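You operate a simulated robot arm through the tools that you are given. There is no shell and no other tool. Be economical: measure what you need, move in short steps, check, and stop when the job is done.

The job below is to be done with a simulated robot arm. You get a single attempt, and the scene is never put back.

## Task
Count the tall bottles on the top of the blue bench, then put as many of the orange plugs from the top of the blue bench on top of the grey layer pad there. Take the teal block and leave it on top of the orange gloves box. Take the amber flat bottle from the top of the blue bench and put it on the third shelf from the bottom of the blue rack. Put the orange nozzle in the red crate. Push the lower drawer of the blue bench shut. Put the B white bottle from the third shelf from the bottom of the blue rack on the bottom shelf of the parts rack and the C white bottle on the ledge under the air board. Do these in any order. Set down upright: orange plug, amber flat bottle, white bottle.

It is judged by the outcome, as a careful person would: the job done as asked, and still so three seconds after it is handed in. It fails if anything else is knocked over, pushed out of place, dropped, spilled or broken.

## Robot
A 7-joint arm with a two-finger parallel gripper on a trunk, on a base that drives. Base frame: it is fixed to the floor where the robot stands at the start and does not move with it; the origin is under the middle of the robot, x ahead of it, y to its left, z up; the surface under the hand at the start is at about z = 0.8. Readings come in m, degrees, newtons and seconds.
Its first joint turns from -166.0 to 166.0 degrees. Places, roughly: amber flat bottle [1, 0.25, 0.75]; bottom shelf of the parts rack [-3.4, 0.6, 0.3]; grey layer pad (28x24x5 cm) [0.8, 0.1, 0.8]; ledge under the air board (72x15 cm) [0.24, 2.72, 0.96]; lower drawer of the blue bench [0.4, 0.3, 0.5]; orange gloves box [0.5, 0, 0.75]; orange nozzle (4x4x6 cm) [1.1, 0.7, 0.8]; orange plug [0.5, 0.25, 0.75]; red crate (24x19x8 cm) [-3.4, 0.5, 0.3]; tall bottle [1.25, 0.5, 0.75]; teal block [0.75, -0.25, 0.75]; third shelf of the blue rack [0.3, -0.8, 1.2]; white bottle [0.25, -1, 1.25]. Payload 3.43 kg.
The TCP is the grasp point between the finger pads, 0.03 m short of the fingertips. In the tool frame z runs along the fingers and y along their closing line. The gripper opens to 0.094 m. The fingers are 0.028 m wide and 0.01 m thick; the gripper's body (0.05 by 0.096 m) begins 0.055 m behind the TCP.
Orientation is that of the tool frame in the base frame, as [roll, pitch, yaw] about the fixed x, y, z axes, in that order (R = Rz(yaw) Ry(pitch) Rx(roll)). With the fingers straight down and closing along the base's y, the tool's x points along the base's -x, its y along +y and its z along -z.

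## Interface
- The arm moves only by the tool move_arm. Its argument "moves" is a list of rows, each an object (a shift or turn left out is 0, a gripper value left out holds the last) with "xyz": the shift along the tool's x, y, z in m, a list of three; "turn": the turn, a rotation vector about the tool's x, y, z in degrees, a list of three; "jaw": the gripper command, from -1 (shut) to 1 (fully open), values between in proportion. In form: [{"xyz": [dx, dy, dz], "turn": [rx, ry, rz], "jaw": jaw}, ...]. A call has 1 to 10 rows; each row is the pose to reach, as a shift and turn from the pose commanded when the call began, along the tool's axes at that moment. A row lasts 0.2 s, in which the tool goes at most 0.05 m and 8.6 degrees; a call with a longer step from one row to the next is refused whole, and so is a gripper value outside its range. Where a pose cannot be reached the arm comes as near as it can. A force on the tool above 40 N (or 10 N above the force at the start of the call, whichever is more), or a blocked arm, ends the call early, and 0.2 s more pass. Each finger travels about 0.045 m/s and halts on what it meets, pressing with about 40 N; the grip force reading is that of the motor and also rises with nothing between the fingers. The clock runs only during rows and for 0.2 s after the last one: add rows that repeat a pose to give the fingers time. It gives the time, the measured TCP pose, the force on the tool (base axes), the opening and the grip force at its end, in the units of the frame above (readings bear some noise), with the torque about the TCP (base axes, N m) and any sound that the robot's microphone picked up.
- Cameras (640 x 400 px; columns grow to the right, rows downward): "scene" is now at [0.4658, 0.1429, 1.4505]; the picture's right is [-0.90, -0.43, 0.00], its down [-0.39, 0.84, -0.38] and it looks along [0.16, -0.34, -0.93] (base axes); focal length 214 px, centre (320, 200). "wrist" rides on the gripper at [0.076, 0.014, -0.103] in the tool frame; the picture's right is [-0.18, 0.98, 0.00], its down [-0.75, -0.14, -0.64] and it looks along [-0.63, -0.12, 0.77] (tool axes); focal length 243 px, centre (320, 200). There is no depth. A picture from a camera that has moved, and an enlarged one, comes with that camera's place and axes in the base frame and with its lens.
- capture(camera): a new picture of that camera. It takes no simulated time.
- lift_body(by): slides the trunk up (or, below 0, down) by that many m; the arm and the scene camera ride with it, the base frame stays. It gives what a move gives, with no picture.
- drive_base(legs): drives the robot by 1 to 6 legs, each [ahead, left, turn to the left] in m, m and degrees, along the robot's own axes; the way and the turn of a leg run together, so that a leg with both is an arc; at most 1.5 m and 180 degrees a leg. The arm and the cameras ride along, it lands a little off, and it stops where it bumps. It gives what a move gives.
- pan_tilt(pan, tilt): turns the head with the scene camera to pan (to the left, within 103 degrees either way) and tilt (down, from -29 to 69), counted from straight ahead of the robot. It gives what a move gives.
- enlarge(camera, box): a new picture of the part [left, top, right, bottom] of that camera's present view, enlarged. It takes no simulated time.
- sign_off(): hands the job in; it is judged then, once.

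Go step by step. Nothing tells you exact positions but the pictures and the camera data: compare them with the known pose of the tool, close in by small moves and look again before you grip or let go. The budget is 217 turns and 198 pictures, counting those below and the enlarged ones. Unless the task says otherwise, let go and move clear before handing in, and close with one line.

The tools are called as a command line: name --argument value ..., lists and objects as JSON in quotes. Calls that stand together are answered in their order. move_arm: Moves the arm, as the interface text tells. Its arguments: {"type":"object","properties":{"moves":{"type":"array","items":{"type":"object","properties":{"xyz":{"type":"array","items":{"type":"number"}},"turn":{"type":"array","items":{"type":"number"}},"jaw":{"type":"number"}}}}},"required":["moves"]} The other tools are called the same way: lift_body (by) slides the trunk up or down; drive_base (legs) drives the base; pan_tilt (pan, tilt) turns the head that bears the scene camera; capture (camera) takes a picture; enlarge (camera, box) takes an enlarged picture of a part of a camera's view; sign_off () hands the job in.

At the start:

```text
t: 0.0
tcp_pos: [0.6307, -0.1751, 1.4011]
tool_rot: [-180.0, 0.0, 180.0]
wrist_force: [0.5, 0.7, 0.0]
wrist_torque: [0.02, 0.0, 0.01]
gripper_width: 0.0939
finger_force: 0.0
trunk travel left (down, up): [-0.55, 0.06]
robot x, y, heading: [-0.0006, -0.0027, 0.1]
head pan, tilt: [-64.8, 67.8]
```

scene: 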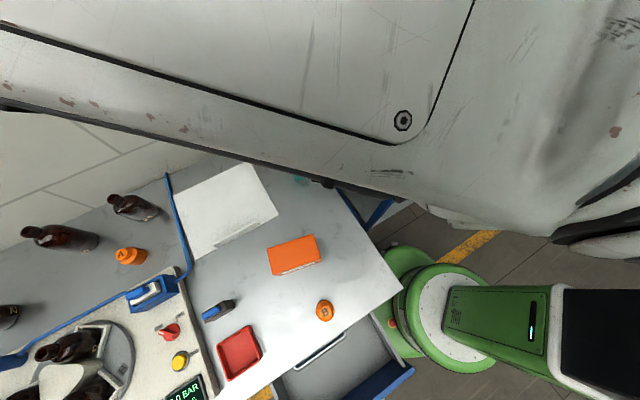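
wrist: 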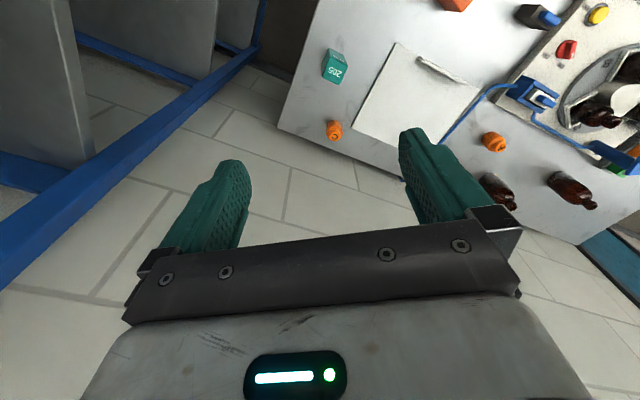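

I see the bench with orange plugs, bottles, the pad and a turntable. First I look around with the head to get a better overview.

pan_tilt --pan 0 --tilt 55

capture --camera "scene"

pan_tilt --pan 30 --tilt 35

capture --camera "scene"

pan_tilt --pan -80 --tilt 10

capture --camera "scene"

pan_tilt --pan 90 --tilt 15

capture --camera "scene"

```text
t: 1.4
tcp_pos: [0.6321, -0.1743, 1.4012]
tool_rot: [-179.9, 0.0, -179.9]
wrist_force: [0.2, 0.2, 0.0]
wrist_torque: [0.01, -0.02, -0.01]
gripper_width: 0.0937
finger_force: 0.0
trunk travel left (down, up): [-0.55, 0.06]
robot x, y, heading: [-0.0033, 0.001, 0.0]
head pan, tilt: [0.0, 55.0]
```

```text
195 pictures are left
camera scene: at [0.5136, 0.1945, 1.465], right [0.0, -1.0, 0.0], down [-0.82, 0.0, -0.57], along [0.57, 0.0, -0.82], focal length 214 px, centre (320, 200)
```

scene: 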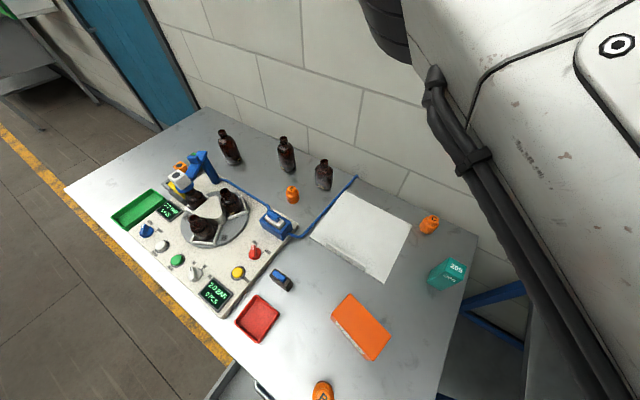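

```text
t: 2.3
tcp_pos: [0.6316, -0.1744, 1.4001]
tool_rot: [-180.0, 0.1, 179.9]
wrist_force: [0.4, -0.4, -0.7]
wrist_torque: [-0.02, 0.01, -0.01]
gripper_width: 0.0939
finger_force: 0.0
trunk travel left (down, up): [-0.55, 0.06]
robot x, y, heading: [-0.0025, 0.0015, 0.1]
head pan, tilt: [30.0, 35.0]
```

```text
194 pictures are left
camera scene: at [0.5178, 0.2385, 1.4932], right [0.5, -0.87, 0.0], down [-0.5, -0.29, -0.82], along [0.71, 0.41, -0.57], focal length 214 px, centre (320, 200)
```

scene: 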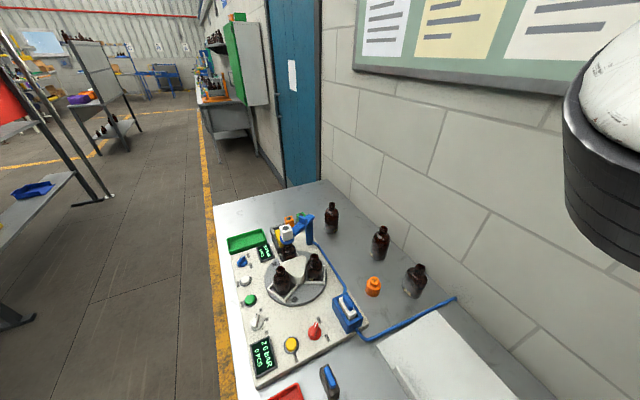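

```text
t: 4.2
tcp_pos: [0.631, -0.1744, 1.4]
tool_rot: [-180.0, 0.0, -180.0]
wrist_force: [-0.8, -0.5, 0.1]
wrist_torque: [-0.01, -0.02, 0.04]
gripper_width: 0.0943
finger_force: 0.1
trunk travel left (down, up): [-0.55, 0.06]
robot x, y, heading: [-0.0004, -0.0003, 0.1]
head pan, tilt: [-80.0, 10.0]
```

```text
193 pictures are left
camera scene: at [0.4577, 0.103, 1.5334], right [-0.98, -0.17, 0.0], down [-0.03, 0.17, -0.98], along [0.17, -0.97, -0.17], focal length 214 px, centre (320, 200)
```

scene: 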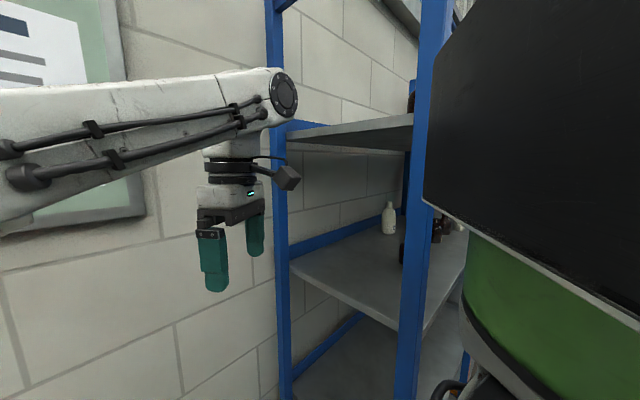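

```text
t: 6.8
tcp_pos: [0.6325, -0.1745, 1.4014]
tool_rot: [-180.0, -0.1, -179.9]
wrist_force: [0.6, -0.3, 0.1]
wrist_torque: [0.02, -0.01, 0.02]
gripper_width: 0.094
finger_force: 0.1
trunk travel left (down, up): [-0.55, 0.06]
robot x, y, heading: [-0.0027, -0.0001, -0.1]
head pan, tilt: [90.0, 15.0]
```

```text
192 pictures are left
camera scene: at [0.4415, 0.288, 1.5252], right [1.0, 0.0, 0.0], down [0.0, -0.26, -0.97], along [0.0, 0.97, -0.26], focal length 214 px, centre (320, 200)
```

scene: 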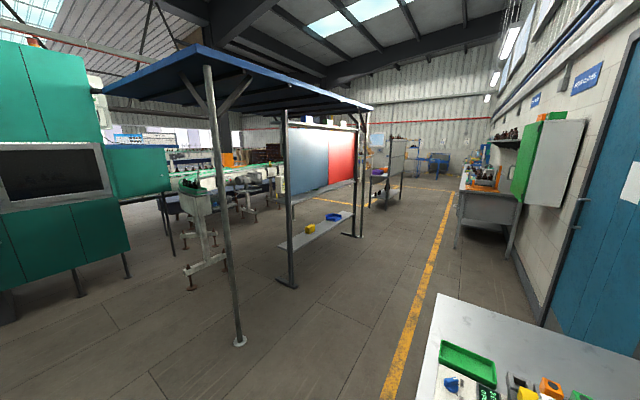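

The bench has several bottles; I need a careful close look at them and at everything else on the bench.

pan_tilt --pan 20 --tilt 55

enlarge --camera "scene" --box '[180, 60, 420, 210]'

enlarge --camera "scene" --box '[200, 180, 520, 380]'

pan_tilt --pan 0 --tilt 69

capture --camera "scene"

```text
t: 8.2
tcp_pos: [0.632, -0.1734, 1.4]
tool_rot: [179.9, -0.1, -180.0]
wrist_force: [0.7, 0.1, 0.1]
wrist_torque: [0.0, 0.01, -0.01]
gripper_width: 0.0937
finger_force: 0.0
trunk travel left (down, up): [-0.55, 0.06]
robot x, y, heading: [0.0024, -0.0023, 0.1]
head pan, tilt: [20.0, 55.0]
```

```text
2.67 times, centred on (300, 135) of scene
camera zoom: at [0.5092, 0.2193, 1.465], right [0.34, -0.94, 0.0], down [-0.77, -0.28, -0.57], along [0.54, 0.2, -0.82], focal length 572 px, centre (373, 373)
```

zoom: 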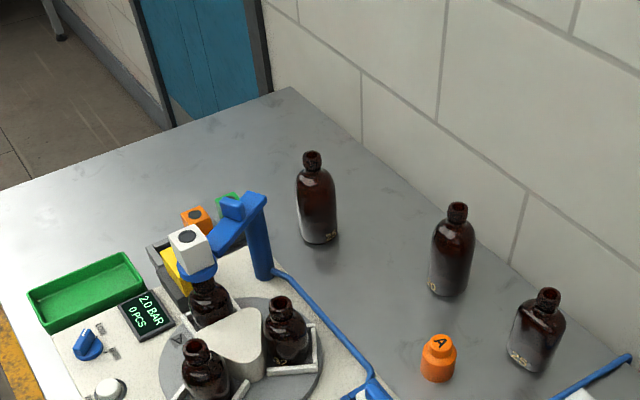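

```text
2.00 times, centred on (360, 280) of scene
camera zoom: at [0.5092, 0.2193, 1.465], right [0.34, -0.94, 0.0], down [-0.77, -0.28, -0.57], along [0.54, 0.2, -0.82], focal length 429 px, centre (240, 40)
```

zoom: 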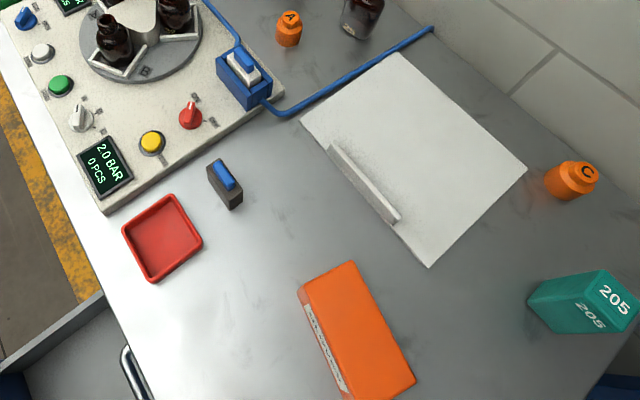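

```text
t: 9.0
tcp_pos: [0.6317, -0.1733, 1.4007]
tool_rot: [-180.0, 0.1, -180.0]
wrist_force: [0.0, 0.8, 0.4]
wrist_torque: [-0.02, -0.01, 0.01]
gripper_width: 0.0937
finger_force: 0.0
trunk travel left (down, up): [-0.55, 0.06]
robot x, y, heading: [-0.0013, -0.0013, 0.0]
head pan, tilt: [0.0, 68.8]
```

```text
189 pictures are left
camera scene: at [0.4974, 0.1946, 1.4496], right [0.0, -1.0, 0.0], down [-0.93, 0.0, -0.36], along [0.36, 0.0, -0.93], focal length 214 px, centre (320, 200)
```

scene: 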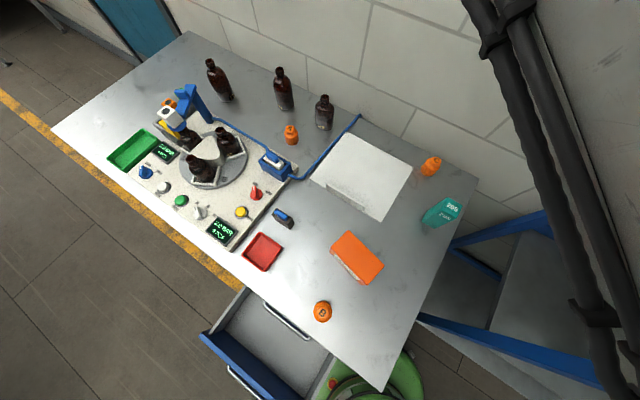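

I see three orange plugs (A, B, C), two bottles that look tall plus a squarer flat one at the back, and three small bottles in the turntable fixture. I go above the teal block near (0.71,-0.19) first.

move_arm --moves '[{"xyz": [-0.02, -0.005, 0.04]}, {"xyz": [-0.04, -0.01, 0.08]}, {"xyz": [-0.05, -0.015, 0.12]}, {"xyz": [-0.06, -0.02, 0.16]}, {"xyz": [-0.07, -0.02, 0.2]}, {"xyz": [-0.075, -0.02, 0.24]}, {"xyz": [-0.08, -0.02, 0.28]}, {"xyz": [-0.08, -0.02, 0.32]}, {"xyz": [-0.08, -0.02, 0.36]}, {"xyz": [-0.08, -0.02, 0.4]}]'

capture --camera "wrist"

capture --camera "scene"

```text
t: 11.2
tcp_pos: [0.7084, -0.1927, 0.9987]
tool_rot: [180.0, 0.0, -179.9]
wrist_force: [-0.2, 0.2, -0.2]
wrist_torque: [0.01, 0.03, 0.01]
gripper_width: 0.094
finger_force: 0.1
trunk travel left (down, up): [-0.55, 0.06]
robot x, y, heading: [-0.0004, 0.0012, -0.0]
head pan, tilt: [0.0, 68.8]
```

```text
188 pictures are left
camera wrist: at [0.631, -0.1786, 1.1013], right [0.18, 0.98, 0.0], down [0.75, -0.14, 0.64], along [0.63, -0.12, -0.77], focal length 243 px, centre (320, 200)
```

wrist: 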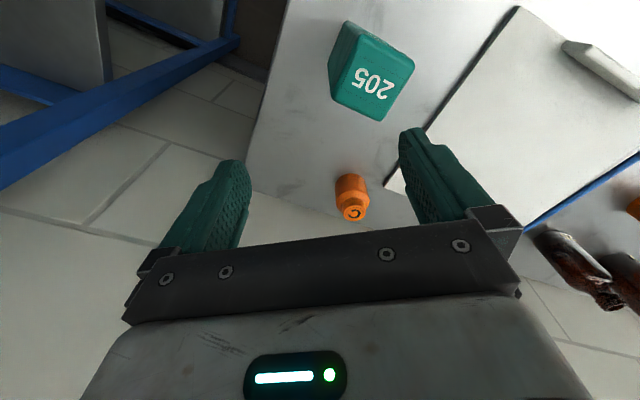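

```text
187 pictures are left
camera scene: at [0.4974, 0.1946, 1.4496], right [0.0, -1.0, 0.0], down [-0.93, 0.0, -0.36], along [0.36, 0.0, -0.93], focal length 214 px, centre (320, 200)
```

scene: 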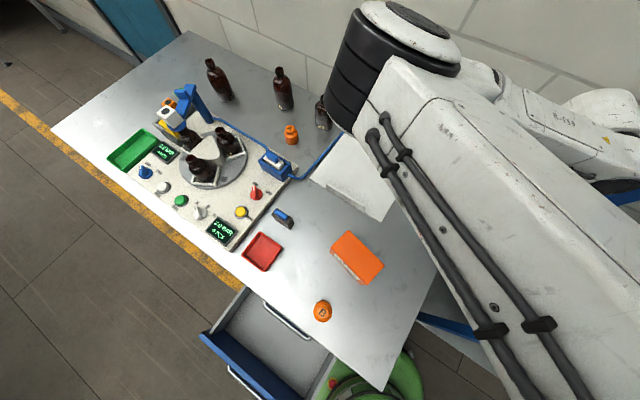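

Triangulating, the bench top is near z=0.80; the block is near (0.685,-0.147). Centre above it and look.

move_arm --moves '[{"xyz": [0.012, 0.023, 0.0]}, {"xyz": [0.023, 0.046, 0.0]}]'

capture --camera "wrist"

enlarge --camera "wrist" --box '[240, 0, 400, 100]'

```text
t: 11.8
tcp_pos: [0.687, -0.1482, 0.9993]
tool_rot: [180.0, 0.0, 180.0]
wrist_force: [0.1, -0.7, -1.1]
wrist_torque: [-0.02, -0.02, 0.0]
gripper_width: 0.094
finger_force: 0.1
trunk travel left (down, up): [-0.55, 0.06]
robot x, y, heading: [0.0012, -0.0023, 0.1]
head pan, tilt: [0.0, 68.8]
```

```text
186 pictures are left
camera wrist: at [0.6111, -0.1341, 1.1019], right [0.18, 0.98, 0.0], down [0.75, -0.14, 0.64], along [0.63, -0.12, -0.77], focal length 243 px, centre (320, 200)
```

wrist: 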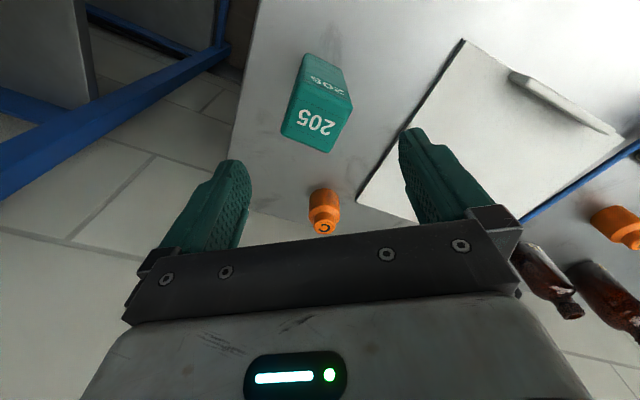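

```text
4.00 times, centred on (320, 50) of wrist
camera zoom: at [0.6111, -0.1341, 1.1019], right [0.18, 0.98, 0.0], down [0.75, -0.14, 0.64], along [0.63, -0.12, -0.77], focal length 970 px, centre (320, 800)
```

zoom: 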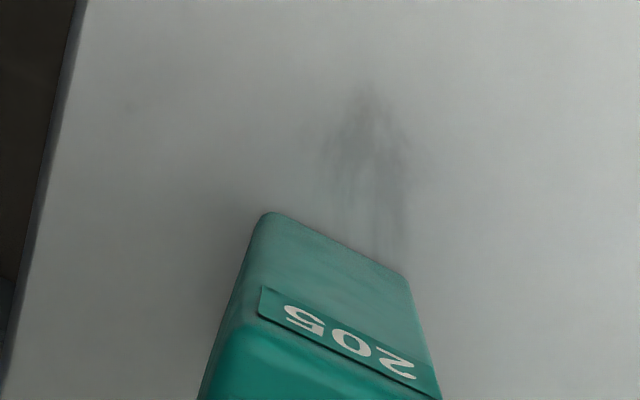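

The block stands ~11 cm tall (top z≈0.91), centre (0.685,-0.152), rotated about 30°. I rotate the tool by -30° yaw and descend around it.

move_arm --moves '[{"xyz": [0.001, -0.002, 0.0], "turn": [0, 0, 7.5], "jaw": 1}, {"xyz": [0.002, -0.004, 0.0], "turn": [0, 0, 15]}, {"xyz": [0.002, -0.004, 0.01], "turn": [0, 0, 22.5]}, {"xyz": [0.002, -0.004, 0.02], "turn": [0, 0, 30]}]'

capture --camera "wrist"

```text
t: 12.8
tcp_pos: [0.6885, -0.1532, 0.9807]
tool_rot: [-180.0, -0.1, 150.0]
wrist_force: [-0.6, -0.4, -0.6]
wrist_torque: [0.01, -0.01, -0.01]
gripper_width: 0.0938
finger_force: 0.1
trunk travel left (down, up): [-0.55, 0.06]
robot x, y, heading: [-0.0002, 0.0018, 0.1]
head pan, tilt: [0.0, 68.8]
```

```text
184 pictures are left
camera wrist: at [0.6278, -0.1023, 1.0829], right [0.65, 0.76, 0.0], down [0.58, -0.5, 0.64], along [0.49, -0.42, -0.77], focal length 243 px, centre (320, 200)
```

wrist: 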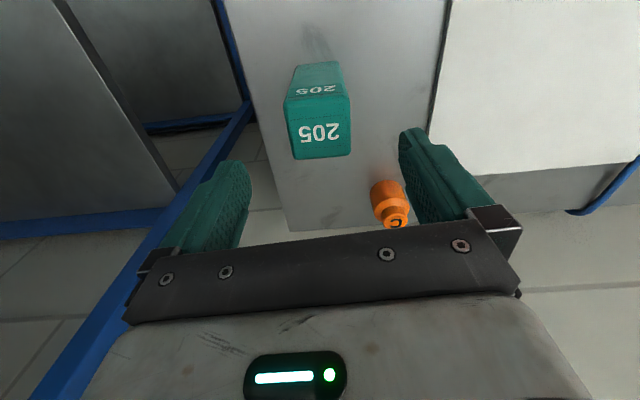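

Alignment is nearly right; turning 7° more and descending to z≈0.88, then closing.

move_arm --moves '[{"xyz": [0.001, 0, 0.02], "turn": [0, 0, 7]}, {"xyz": [0.001, 0, 0.05], "turn": [0, 0, 7]}, {"xyz": [0.001, 0, 0.08], "turn": [0, 0, 7]}, {"xyz": [0.001, 0, 0.1], "turn": [0, 0, 7]}, {"xyz": [0.001, 0, 0.1], "turn": [0, 0, 7], "jaw": -1}, {"xyz": [0.001, 0, 0.1], "turn": [0, 0, 7], "jaw": -1}, {"xyz": [0.001, 0, 0.1], "turn": [0, 0, 7], "jaw": -1}, {"xyz": [0.001, 0, 0.1], "turn": [0, 0, 7], "jaw": -1}, {"xyz": [0.001, 0, 0.1], "turn": [0, 0, 7], "jaw": -1}]'

capture --camera "wrist"

```text
t: 14.8
tcp_pos: [0.6859, -0.1534, 0.8818]
tool_rot: [179.9, 0.0, 143.0]
wrist_force: [0.0, -0.9, 0.1]
wrist_torque: [-0.04, -0.05, 0.02]
gripper_width: 0.0499
finger_force: 39.7
trunk travel left (down, up): [-0.55, 0.06]
robot x, y, heading: [-0.0027, -0.0016, -0.1]
head pan, tilt: [0.0, 68.8]
```

```text
183 pictures are left
camera wrist: at [0.6334, -0.0945, 0.9835], right [0.74, 0.67, 0.0], down [0.52, -0.57, 0.64], along [0.43, -0.47, -0.77], focal length 243 px, centre (320, 200)
```

wrist: 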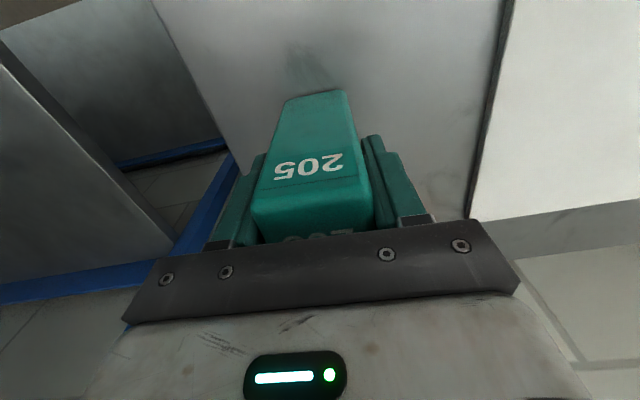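

Gripped (5 cm). Lifting 12 cm and looking at the gloves box.

move_arm --moves '[{"xyz": [0, 0, -0.02]}, {"xyz": [0, 0, -0.05]}, {"xyz": [0, 0, -0.09]}, {"xyz": [0, 0, -0.13]}, {"xyz": [0, 0, -0.17]}, {"xyz": [0, 0, -0.2]}]'

enlarge --camera "scene" --box '[280, 180, 440, 280]'

capture --camera "wrist"

```text
t: 16.2
tcp_pos: [0.686, -0.1506, 1.0805]
tool_rot: [-179.9, 0.1, 143.0]
wrist_force: [-0.1, 0.6, -1.4]
wrist_torque: [0.04, -0.02, 0.01]
gripper_width: 0.0498
finger_force: 40.4
trunk travel left (down, up): [-0.55, 0.06]
robot x, y, heading: [-0.0013, 0.0, 0.0]
head pan, tilt: [0.0, 68.8]
```

```text
4.00 times, centred on (360, 230) of scene
camera zoom: at [0.4975, 0.1946, 1.4495], right [0.0, -1.0, 0.0], down [-0.93, 0.0, -0.36], along [0.36, 0.0, -0.93], focal length 858 px, centre (160, 80)
```

zoom: 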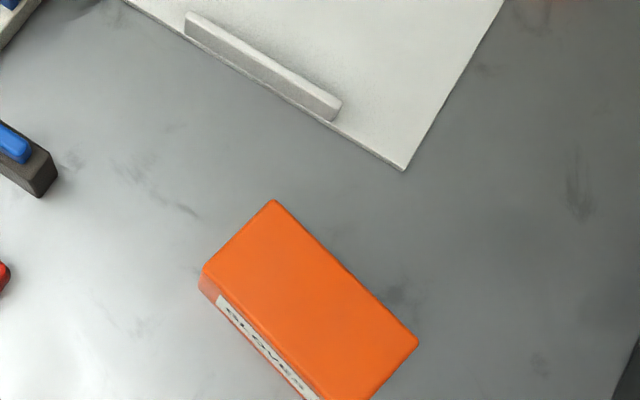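

```text
181 pictures are left
camera wrist: at [0.6342, -0.0935, 1.1834], right [0.74, 0.67, 0.0], down [0.52, -0.57, 0.64], along [0.43, -0.47, -0.77], focal length 243 px, centre (320, 200)
```

wrist: 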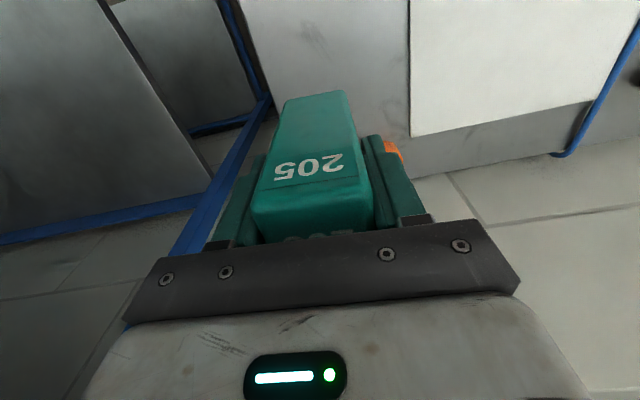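

Moving the block over the gloves box (about (0.565,0.092)), still high.

move_arm --moves '[{"xyz": [0.04, 0.02, 0]}, {"xyz": [0.08, 0.04, 0]}, {"xyz": [0.12, 0.06, 0]}, {"xyz": [0.16, 0.08, 0]}, {"xyz": [0.2, 0.1, 0]}, {"xyz": [0.242, 0.12, 0]}]'

capture --camera "scene"

capture --camera "wrist"

```text
t: 17.3
tcp_pos: [0.6358, -0.0895, 1.0543]
tool_rot: [-177.8, 0.2, 124.9]
wrist_force: [0.8, 1.0, -1.7]
wrist_torque: [-0.01, 0.01, -0.01]
gripper_width: 0.0497
finger_force: 39.8
out of reach, approached as far as the arm can: row 2, 3, 4, 5
trunk travel left (down, up): [-0.55, 0.06]
robot x, y, heading: [0.0015, -0.0011, -0.3]
head pan, tilt: [0.0, 68.8]
stopped in row 5: the arm was blocked; the commanded pose is now the measured one
```

```text
180 pictures are left
camera scene: at [0.5208, 0.1563, 1.4915], right [-0.44, -0.9, 0.0], down [-0.53, 0.26, -0.81], along [0.73, -0.36, -0.59], focal length 214 px, centre (320, 200)
```

scene: 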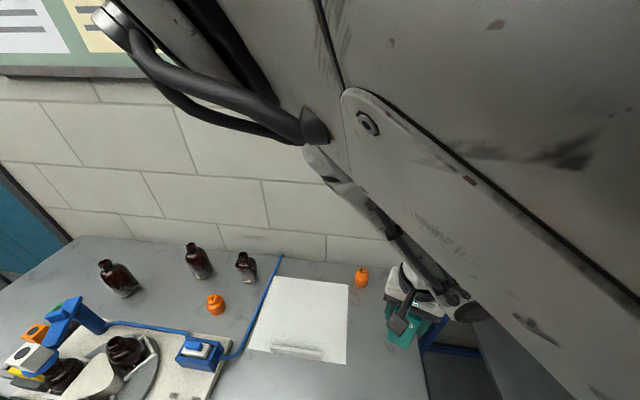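

```text
179 pictures are left
camera wrist: at [0.6052, -0.0171, 1.155], right [0.91, 0.41, -0.04], down [0.33, -0.68, 0.65], along [0.24, -0.6, -0.76], focal length 243 px, centre (320, 200)
```

wrist: 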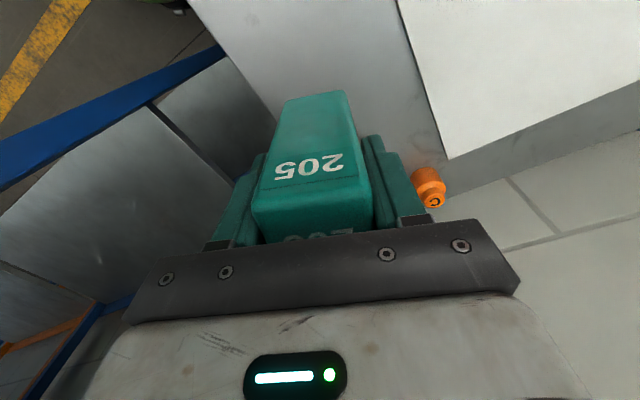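

The arm's elbow bumped the head mast (the head is to the front-left). I back the arm off to its former pose; then I will reposition the base so targets lie to its right.

move_arm --moves '[{"xyz": [-0.027, 0.002, -0.008], "turn": [-0.7, 0, -6]}, {"xyz": [-0.053, 0.004, -0.017], "turn": [-1.4, 0, -12]}, {"xyz": [-0.079, 0.006, -0.026], "turn": [-2.2, 0, -18]}, {"xyz": [-0.079, 0.006, -0.026], "turn": [-2.2, 0, -18]}]'

pan_tilt --pan -40 --tilt 50

capture --camera "scene"

```text
t: 18.3
tcp_pos: [0.6902, -0.1467, 1.0819]
tool_rot: [179.3, 0.2, 143.5]
wrist_force: [-0.9, 0.4, -1.6]
wrist_torque: [-0.02, 0.01, 0.0]
gripper_width: 0.05
finger_force: 40.5
trunk travel left (down, up): [-0.55, 0.06]
robot x, y, heading: [0.0011, 0.0006, -0.3]
head pan, tilt: [0.0, 68.8]
```

```text
t: 19.4
tcp_pos: [0.6894, -0.1463, 1.0814]
tool_rot: [179.3, 0.0, 143.4]
wrist_force: [0.0, -0.3, -1.8]
wrist_torque: [0.04, 0.01, -0.01]
gripper_width: 0.0497
finger_force: 40.1
trunk travel left (down, up): [-0.55, 0.06]
robot x, y, heading: [-0.0001, 0.0015, -0.1]
head pan, tilt: [-40.0, 50.0]
```

```text
178 pictures are left
camera scene: at [0.5007, 0.1449, 1.4715], right [-0.64, -0.77, 0.0], down [-0.59, 0.49, -0.64], along [0.49, -0.41, -0.77], focal length 214 px, centre (320, 200)
```

scene: 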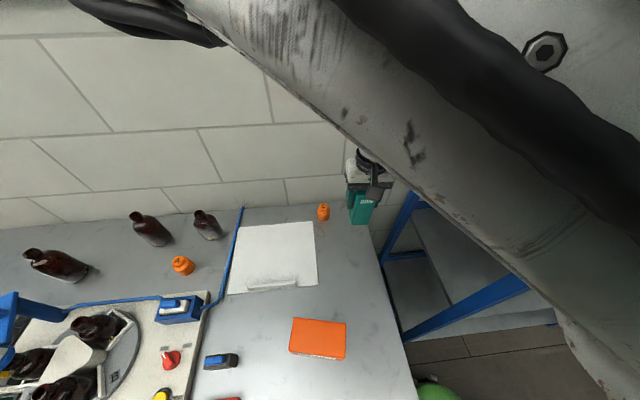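

Now drive the base back a little and turn left 20° so the gloves box falls at a good spot for the arm.

drive_base --legs '[[-0.15, 0.05, 20]]'

pan_tilt --pan -10 --tilt 60

capture --camera "scene"

capture --camera "wrist"

```text
t: 20.9
tcp_pos: [0.5373, 0.1283, 1.0824]
tool_rot: [179.2, -0.1, 164.0]
wrist_force: [0.1, 0.1, -1.1]
wrist_torque: [-0.03, 0.0, -0.02]
gripper_width: 0.0499
finger_force: 39.7
trunk travel left (down, up): [-0.55, 0.06]
robot x, y, heading: [-0.1591, 0.0256, 20.5]
head pan, tilt: [-40.0, 50.0]
```

```text
t: 21.8
tcp_pos: [0.5375, 0.1289, 1.0831]
tool_rot: [179.3, 0.0, 164.1]
wrist_force: [0.4, 0.2, -1.5]
wrist_torque: [-0.01, -0.02, 0.01]
gripper_width: 0.05
finger_force: 39.8
trunk travel left (down, up): [-0.55, 0.06]
robot x, y, heading: [-0.16, 0.0261, 20.6]
head pan, tilt: [-10.0, 60.0]
```

```text
177 pictures are left
camera scene: at [0.2509, 0.3725, 1.4589], right [0.18, -0.98, 0.0], down [-0.85, -0.16, -0.5], along [0.49, 0.09, -0.87], focal length 214 px, centre (320, 200)
```

scene: 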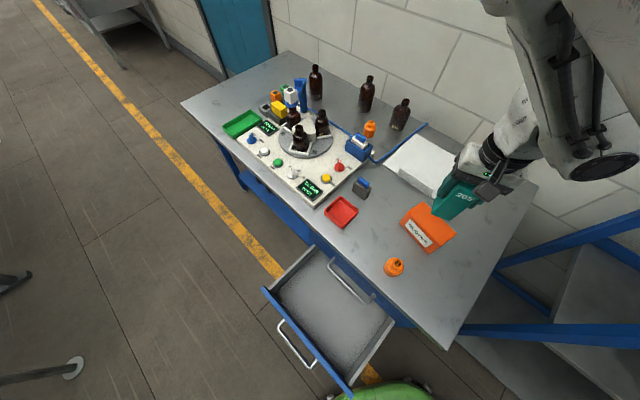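

```text
176 pictures are left
camera wrist: at [0.4668, 0.1618, 1.1849], right [0.45, 0.89, 0.01], down [0.68, -0.35, 0.64], along [0.58, -0.28, -0.77], focal length 243 px, centre (320, 200)
```

wrist: 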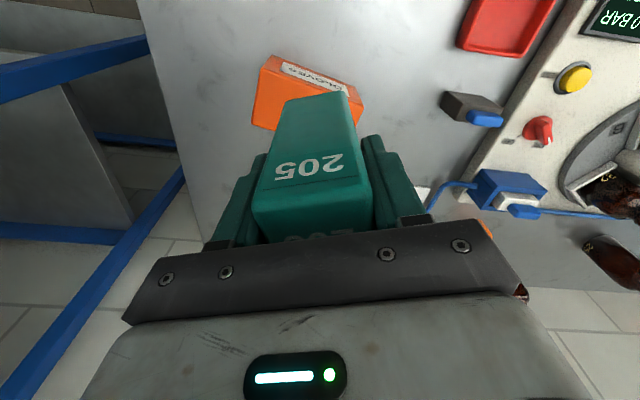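

enlarge --camera "wrist" --box '[220, 30, 380, 130]'

enlarge --camera "scene" --box '[370, 170, 530, 270]'

```text
4.00 times, centred on (300, 80) of wrist
camera zoom: at [0.4668, 0.1618, 1.1849], right [0.45, 0.89, 0.01], down [0.68, -0.35, 0.64], along [0.58, -0.28, -0.77], focal length 970 px, centre (400, 680)
```

zoom: 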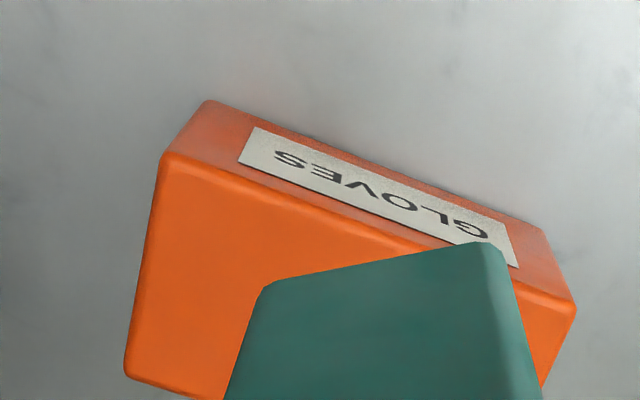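

```text
4.00 times, centred on (450, 220) of scene
camera zoom: at [0.2509, 0.3725, 1.4589], right [0.18, -0.98, 0.0], down [-0.85, -0.16, -0.5], along [0.49, 0.09, -0.87], focal length 858 px, centre (-200, 120)
```

zoom: 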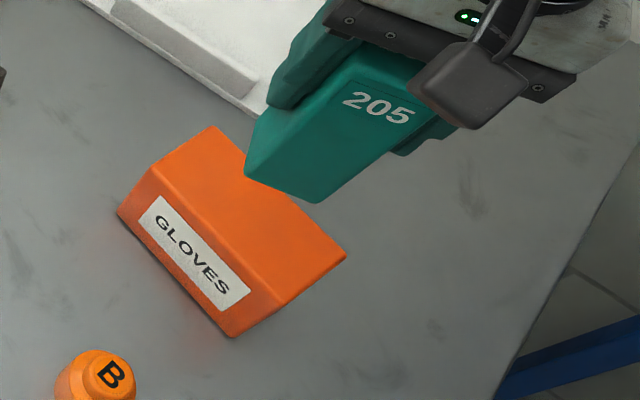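

The box top is at z≈0.883, centre (0.5625,0.10), long side along 45°. I align over it and lower to just above contact.

move_arm --moves '[{"xyz": [-0.016, -0.01, 0.0], "turn": [0.7, 0, 7]}, {"xyz": [-0.032, -0.0205, 0.0], "turn": [0.7, 0, 14]}, {"xyz": [-0.032, -0.0205, 0.02], "turn": [0.7, 0, 21]}, {"xyz": [-0.032, -0.0205, 0.05], "turn": [0.7, 0, 28]}, {"xyz": [-0.032, -0.0205, 0.08], "turn": [0.7, 0, 28]}, {"xyz": [-0.032, -0.0205, 0.1], "turn": [0.7, 0, 28]}]'

enlarge --camera "scene" --box '[370, 150, 530, 250]'

capture --camera "wrist"

```text
t: 23.2
tcp_pos: [0.563, 0.1014, 0.9846]
tool_rot: [-179.9, -0.2, 135.8]
wrist_force: [0.9, 0.6, -1.9]
wrist_torque: [-0.01, 0.04, -0.03]
gripper_width: 0.05
finger_force: 40.0
trunk travel left (down, up): [-0.55, 0.06]
robot x, y, heading: [-0.1598, 0.021, 20.3]
head pan, tilt: [-10.0, 60.0]
```

```text
4.00 times, centred on (450, 200) of scene
camera zoom: at [0.2509, 0.3725, 1.459], right [0.18, -0.98, 0.0], down [-0.85, -0.16, -0.5], along [0.49, 0.09, -0.87], focal length 858 px, centre (-200, 200)
```

zoom: 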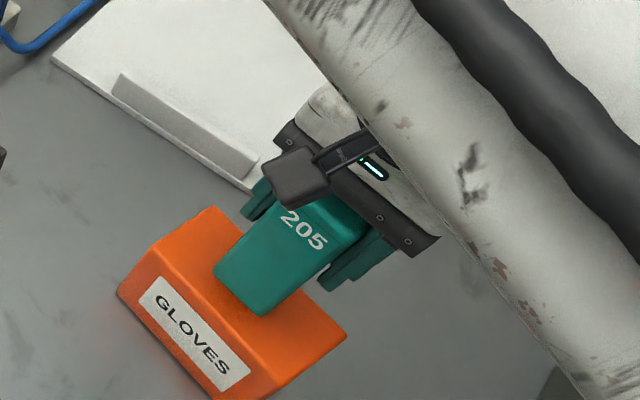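

```text
172 pictures are left
camera wrist: at [0.5183, 0.1647, 1.0867], right [0.82, 0.58, 0.0], down [0.44, -0.63, 0.64], along [0.37, -0.52, -0.77], focal length 243 px, centre (320, 200)
```

wrist: 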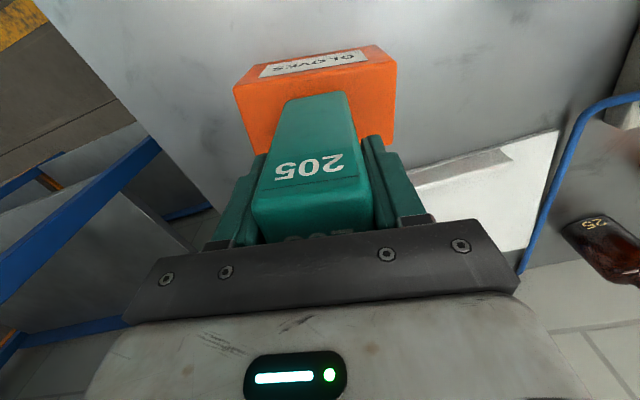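

Well centred. Lower 17 mm and check force.

move_arm --moves '[{"xyz": [0, 0, 0.01]}, {"xyz": [0, 0, 0.015]}]'

move_arm --moves '[{"xyz": [0, 0, 0.003]}]'

enlarge --camera "scene" --box '[390, 180, 470, 230]'

```text
t: 23.8
tcp_pos: [0.5634, 0.1002, 0.9683]
tool_rot: [-180.0, -0.1, 136.0]
wrist_force: [-0.1, -0.3, -0.9]
wrist_torque: [-0.01, 0.01, -0.01]
gripper_width: 0.05
finger_force: 39.9
trunk travel left (down, up): [-0.55, 0.06]
robot x, y, heading: [-0.1583, 0.0242, 20.5]
head pan, tilt: [-10.0, 60.0]
```

```text
t: 24.2
tcp_pos: [0.5639, 0.1015, 0.966]
tool_rot: [-179.9, 0.0, 136.0]
wrist_force: [-5.8, 2.0, 22.8]
wrist_torque: [0.24, 0.62, -0.01]
gripper_width: 0.0499
finger_force: 39.5
trunk travel left (down, up): [-0.55, 0.06]
robot x, y, heading: [-0.1598, 0.0233, 20.5]
head pan, tilt: [-10.0, 60.0]
```

```text
8.00 times, centred on (430, 205) of scene
camera zoom: at [0.2498, 0.3726, 1.4598], right [0.18, -0.98, 0.0], down [-0.85, -0.16, -0.5], along [0.49, 0.09, -0.87], focal length 1716 px, centre (-560, 160)
```

zoom: 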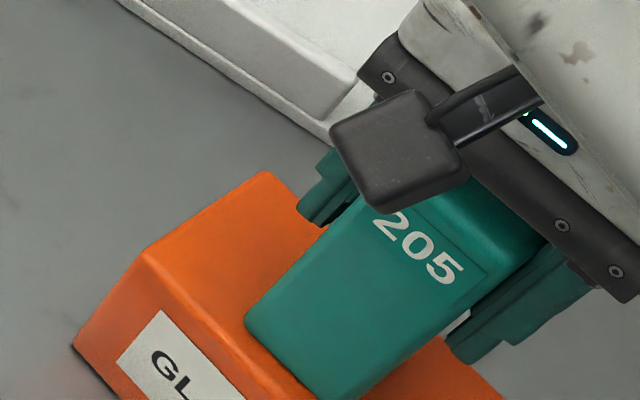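

Contact is made (23 N). Release by opening, then rise.

move_arm --moves '[{"xyz": [0, 0, -0.001], "jaw": 0.2}, {"xyz": [0, 0, -0.001], "jaw": 0.6}, {"xyz": [0, 0, -0.001], "jaw": 0.6}, {"xyz": [0, 0, -0.001], "jaw": 0.6}, {"xyz": [0, 0, -0.03], "jaw": 0.6}, {"xyz": [0, 0, -0.07], "jaw": 0.6}, {"xyz": [0, 0, -0.11], "jaw": 0.6}, {"xyz": [0, 0, -0.15], "jaw": 0.6}]'

capture --camera "scene"

capture --camera "wrist"

```text
t: 26.0
tcp_pos: [0.565, 0.1007, 1.1133]
tool_rot: [-179.9, 0.0, 136.0]
wrist_force: [-0.1, -0.7, 0.0]
wrist_torque: [-0.01, 0.03, 0.0]
gripper_width: 0.0756
finger_force: 0.0
trunk travel left (down, up): [-0.55, 0.06]
robot x, y, heading: [-0.1573, 0.0255, 20.8]
head pan, tilt: [-10.0, 60.0]
```

```text
170 pictures are left
camera scene: at [0.2509, 0.3725, 1.4588], right [0.18, -0.98, 0.0], down [-0.85, -0.16, -0.5], along [0.49, 0.09, -0.87], focal length 214 px, centre (320, 200)
```

scene: 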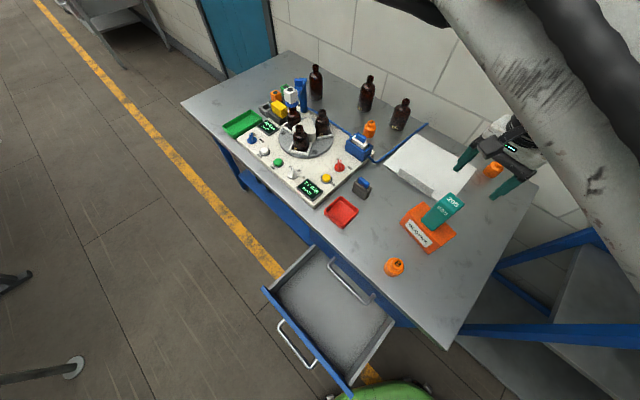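

```text
169 pictures are left
camera wrist: at [0.5195, 0.1632, 1.2166], right [0.81, 0.58, 0.0], down [0.45, -0.63, 0.64], along [0.37, -0.52, -0.77], focal length 243 px, centre (320, 200)
```

wrist: 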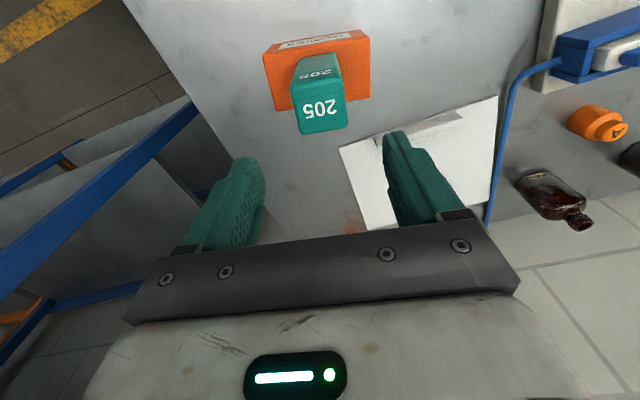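

Block placed. Now a closer look at bottles to settle the count.

enlarge --camera "scene" --box '[220, 55, 380, 155]'

enlarge --camera "scene" --box '[320, 60, 480, 160]'

```text
4.00 times, centred on (300, 105) of scene
camera zoom: at [0.2509, 0.3725, 1.4588], right [0.18, -0.98, 0.0], down [-0.85, -0.16, -0.5], along [0.49, 0.09, -0.87], focal length 858 px, centre (400, 580)
```

zoom: 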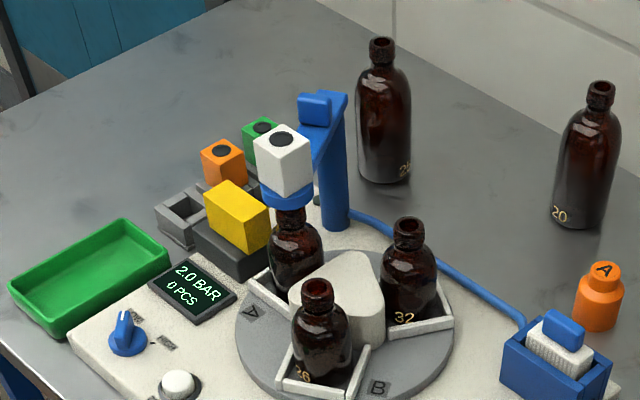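

```text
4.00 times, centred on (400, 110) of scene
camera zoom: at [0.2509, 0.3725, 1.4588], right [0.18, -0.98, 0.0], down [-0.85, -0.16, -0.5], along [0.49, 0.09, -0.87], focal length 858 px, centre (0, 560)
```

zoom: 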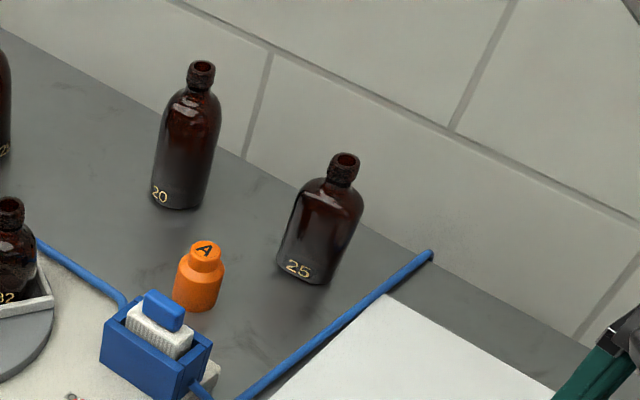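

Two tall bottles (numbers 20 and 2x); the turntable ones are squat and #25 is flat. So two plugs go on the pad. I turn left 15° to reach plug B.

drive_base --legs '[[0, 0, 15]]'

capture --camera "wrist"

capture --camera "scene"

```text
t: 27.3
tcp_pos: [0.5198, 0.286, 1.1139]
tool_rot: [-180.0, -0.2, 151.1]
wrist_force: [0.0, 0.1, -0.5]
wrist_torque: [0.02, 0.01, -0.04]
gripper_width: 0.0751
finger_force: 0.0
trunk travel left (down, up): [-0.55, 0.06]
robot x, y, heading: [-0.1595, 0.0202, 35.6]
head pan, tilt: [-10.0, 60.0]
```

```text
166 pictures are left
camera wrist: at [0.4598, 0.3351, 1.2163], right [0.64, 0.77, 0.0], down [0.59, -0.49, 0.64], along [0.49, -0.41, -0.77], focal length 243 px, centre (320, 200)
```

wrist: 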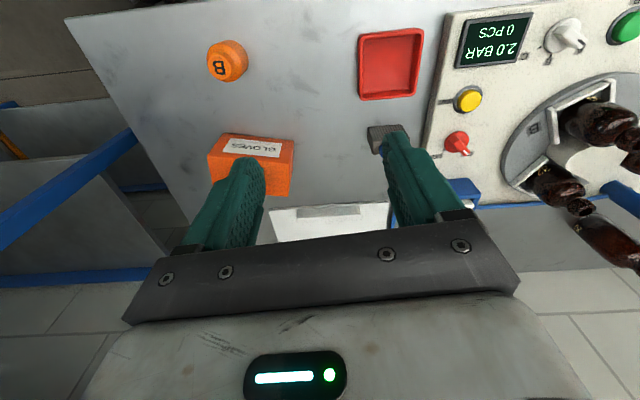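

```text
165 pictures are left
camera scene: at [0.1457, 0.4674, 1.4589], right [0.43, -0.9, 0.0], down [-0.78, -0.37, -0.5], along [0.45, 0.22, -0.87], focal length 214 px, centre (320, 200)
```

scene: 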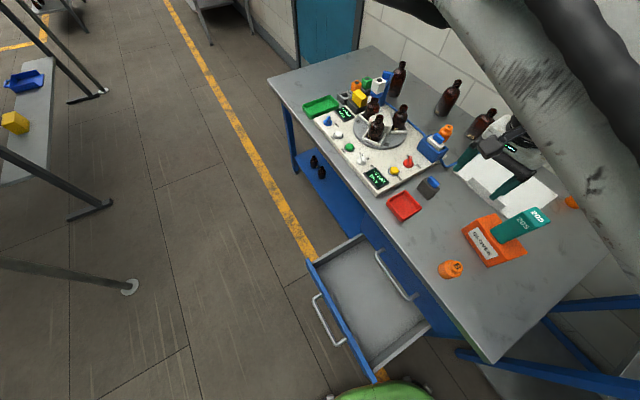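

Plug B is at about (0.428,0.19). Move above it.

move_arm --moves '[{"xyz": [0.01, -0.04, 0.02], "jaw": 0.9}, {"xyz": [0.02, -0.08, 0.04]}, {"xyz": [0.034, -0.12, 0.06]}, {"xyz": [0.034, -0.1286, 0.1]}, {"xyz": [0.034, -0.1286, 0.13]}]'

capture --camera "wrist"

```text
t: 28.5
tcp_pos: [0.4261, 0.1886, 0.982]
tool_rot: [-179.9, -0.1, 151.2]
wrist_force: [0.5, 1.0, 0.1]
wrist_torque: [-0.01, -0.02, -0.04]
gripper_width: 0.0891
finger_force: 0.0
trunk travel left (down, up): [-0.55, 0.06]
robot x, y, heading: [-0.1596, 0.0219, 35.6]
head pan, tilt: [-10.0, 60.0]
```

```text
164 pictures are left
camera wrist: at [0.3666, 0.2387, 1.0849], right [0.64, 0.77, 0.0], down [0.59, -0.49, 0.64], along [0.49, -0.41, -0.77], focal length 243 px, centre (320, 200)
```

wrist: 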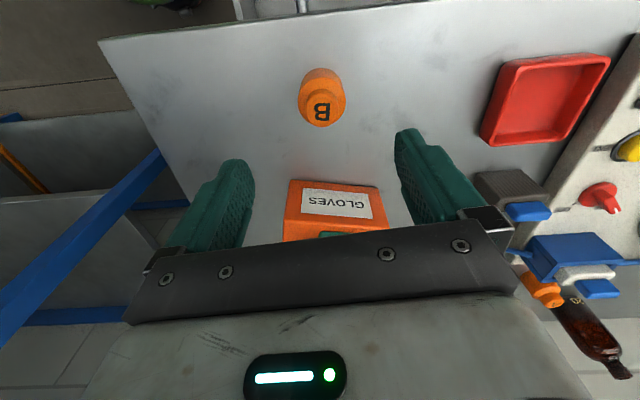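

Centred within a few mm. Descend to z≈0.84 and close.

move_arm --moves '[{"xyz": [-0.0035, 0.002, 0.04]}, {"xyz": [-0.0035, 0.002, 0.08]}, {"xyz": [-0.0035, 0.002, 0.11]}, {"xyz": [-0.0035, 0.002, 0.13]}, {"xyz": [-0.0035, 0.002, 0.142]}, {"xyz": [-0.0035, 0.002, 0.142], "jaw": -1}, {"xyz": [-0.0035, 0.002, 0.142], "jaw": -1}, {"xyz": [-0.0035, 0.002, 0.142], "jaw": -1}, {"xyz": [-0.0035, 0.002, 0.142], "jaw": -1}, {"xyz": [-0.0035, 0.002, 0.142], "jaw": -1}]'

capture --camera "wrist"

```text
t: 30.7
tcp_pos: [0.4308, 0.1878, 0.8426]
tool_rot: [180.0, 0.0, 151.0]
wrist_force: [-0.6, 0.0, 0.0]
wrist_torque: [0.01, 0.0, 0.04]
gripper_width: 0.0467
finger_force: 40.4
trunk travel left (down, up): [-0.55, 0.06]
robot x, y, heading: [-0.1602, 0.0222, 35.4]
head pan, tilt: [-10.0, 60.0]
```

```text
163 pictures are left
camera wrist: at [0.371, 0.2377, 0.9453], right [0.64, 0.77, 0.0], down [0.59, -0.49, 0.64], along [0.49, -0.41, -0.77], focal length 243 px, centre (320, 200)
```

wrist: 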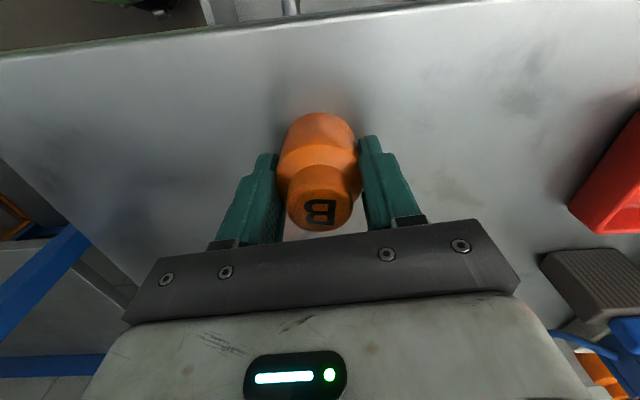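

Gripped B. Lift, then drive the base back to the start area with heading ~20° for reaching the pad.

move_arm --moves '[{"xyz": [0, 0, -0.03]}, {"xyz": [0, 0, -0.07]}, {"xyz": [0, 0, -0.11]}, {"xyz": [0, 0, -0.15]}, {"xyz": [0, 0, -0.2]}, {"xyz": [0, 0, -0.25]}]'

drive_base --legs '[[0.117, -0.111, -15.5]]'

capture --camera "scene"

capture --camera "wrist"

```text
t: 32.1
tcp_pos: [0.4351, 0.1856, 1.0861]
tool_rot: [-178.8, -0.8, 151.1]
wrist_force: [-1.1, 0.9, -1.3]
wrist_torque: [-0.03, -0.01, 0.01]
gripper_width: 0.0464
finger_force: 39.7
out of reach, approached as far as the arm can: row 6
trunk travel left (down, up): [-0.55, 0.06]
robot x, y, heading: [-0.1632, 0.0238, 35.7]
head pan, tilt: [-10.0, 60.0]
```

```text
t: 33.5
tcp_pos: [0.615, -0.0252, 1.0872]
tool_rot: [-178.9, -0.3, 135.4]
wrist_force: [0.4, -1.1, -0.4]
wrist_torque: [0.05, -0.01, 0.04]
gripper_width: 0.0467
finger_force: 40.0
trunk travel left (down, up): [-0.55, 0.06]
robot x, y, heading: [-0.0026, -0.0175, 19.7]
head pan, tilt: [-10.0, 60.0]
```

```text
162 pictures are left
camera scene: at [0.4104, 0.3261, 1.4589], right [0.17, -0.99, 0.0], down [-0.85, -0.15, -0.5], along [0.49, 0.08, -0.87], focal length 214 px, centre (320, 200)
```

scene: 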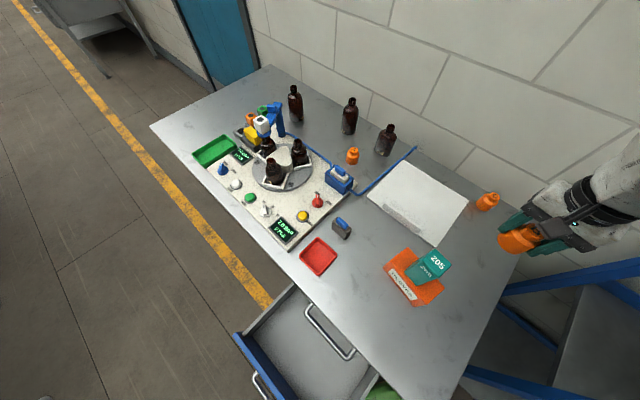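

```text
161 pictures are left
camera wrist: at [0.5715, 0.0401, 1.1904], right [0.82, 0.57, -0.02], down [0.45, -0.63, 0.64], along [0.35, -0.53, -0.77], focal length 243 px, centre (320, 200)
```

wrist: 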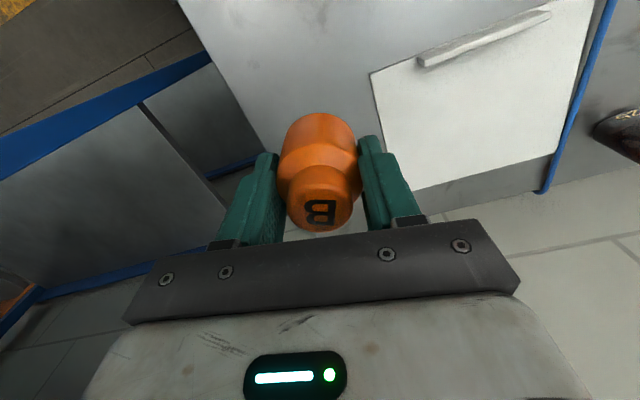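

Pad centre ≈(0.83,0.09). I move B over the pad spot (0.85,0.08), at height 1.0, and look at the pad's height.

move_arm --moves '[{"xyz": [-0.016, 0.04, 0.0], "turn": [-1.1, 0, 0]}, {"xyz": [-0.032, 0.08, 0.0], "turn": [-1.1, 0, 0]}, {"xyz": [-0.047, 0.12, 0.02], "turn": [-1.1, 0, 0]}, {"xyz": [-0.063, 0.16, 0.04], "turn": [-1.1, 0, 0]}, {"xyz": [-0.079, 0.2, 0.06], "turn": [-1.1, 0, 0]}, {"xyz": [-0.0936, 0.24, 0.08], "turn": [-1.1, 0, 0]}]'

capture --camera "wrist"

enlarge --camera "scene" --box '[340, 140, 500, 260]'

```text
t: 34.9
tcp_pos: [0.8471, 0.0768, 1.004]
tool_rot: [179.9, -0.4, 135.2]
wrist_force: [0.2, 0.6, 0.3]
wrist_torque: [-0.02, -0.02, 0.01]
gripper_width: 0.0466
finger_force: 39.9
trunk travel left (down, up): [-0.55, 0.06]
robot x, y, heading: [-0.0052, -0.0196, 19.6]
head pan, tilt: [-10.0, 60.0]
```

```text
160 pictures are left
camera wrist: at [0.8026, 0.1403, 1.1059], right [0.82, 0.57, 0.0], down [0.44, -0.63, 0.64], along [0.36, -0.52, -0.77], focal length 243 px, centre (320, 200)
```

wrist: 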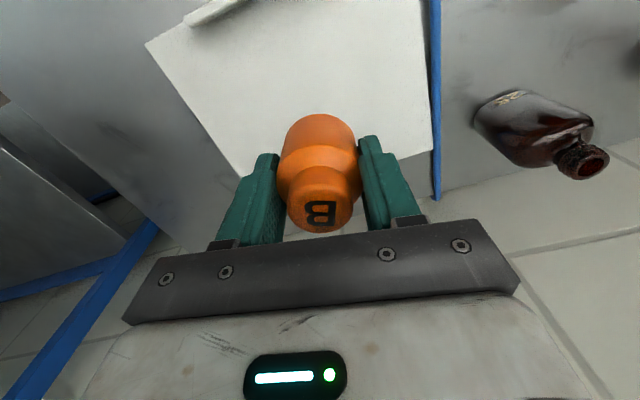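

```text
3.33 times, centred on (420, 200) of scene
camera zoom: at [0.4105, 0.3262, 1.459], right [0.17, -0.99, 0.0], down [-0.85, -0.15, -0.5], along [0.49, 0.08, -0.87], focal length 715 px, centre (-13, 200)
```

zoom: 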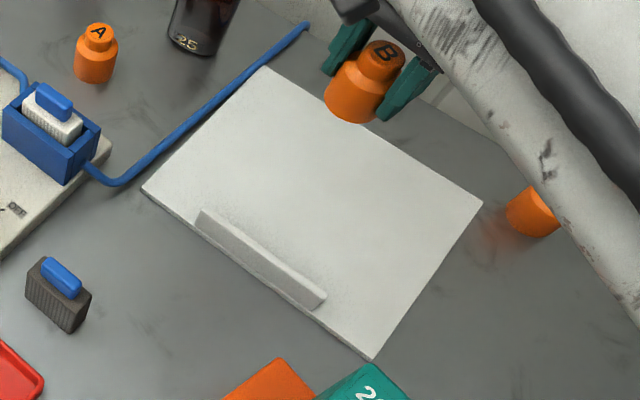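

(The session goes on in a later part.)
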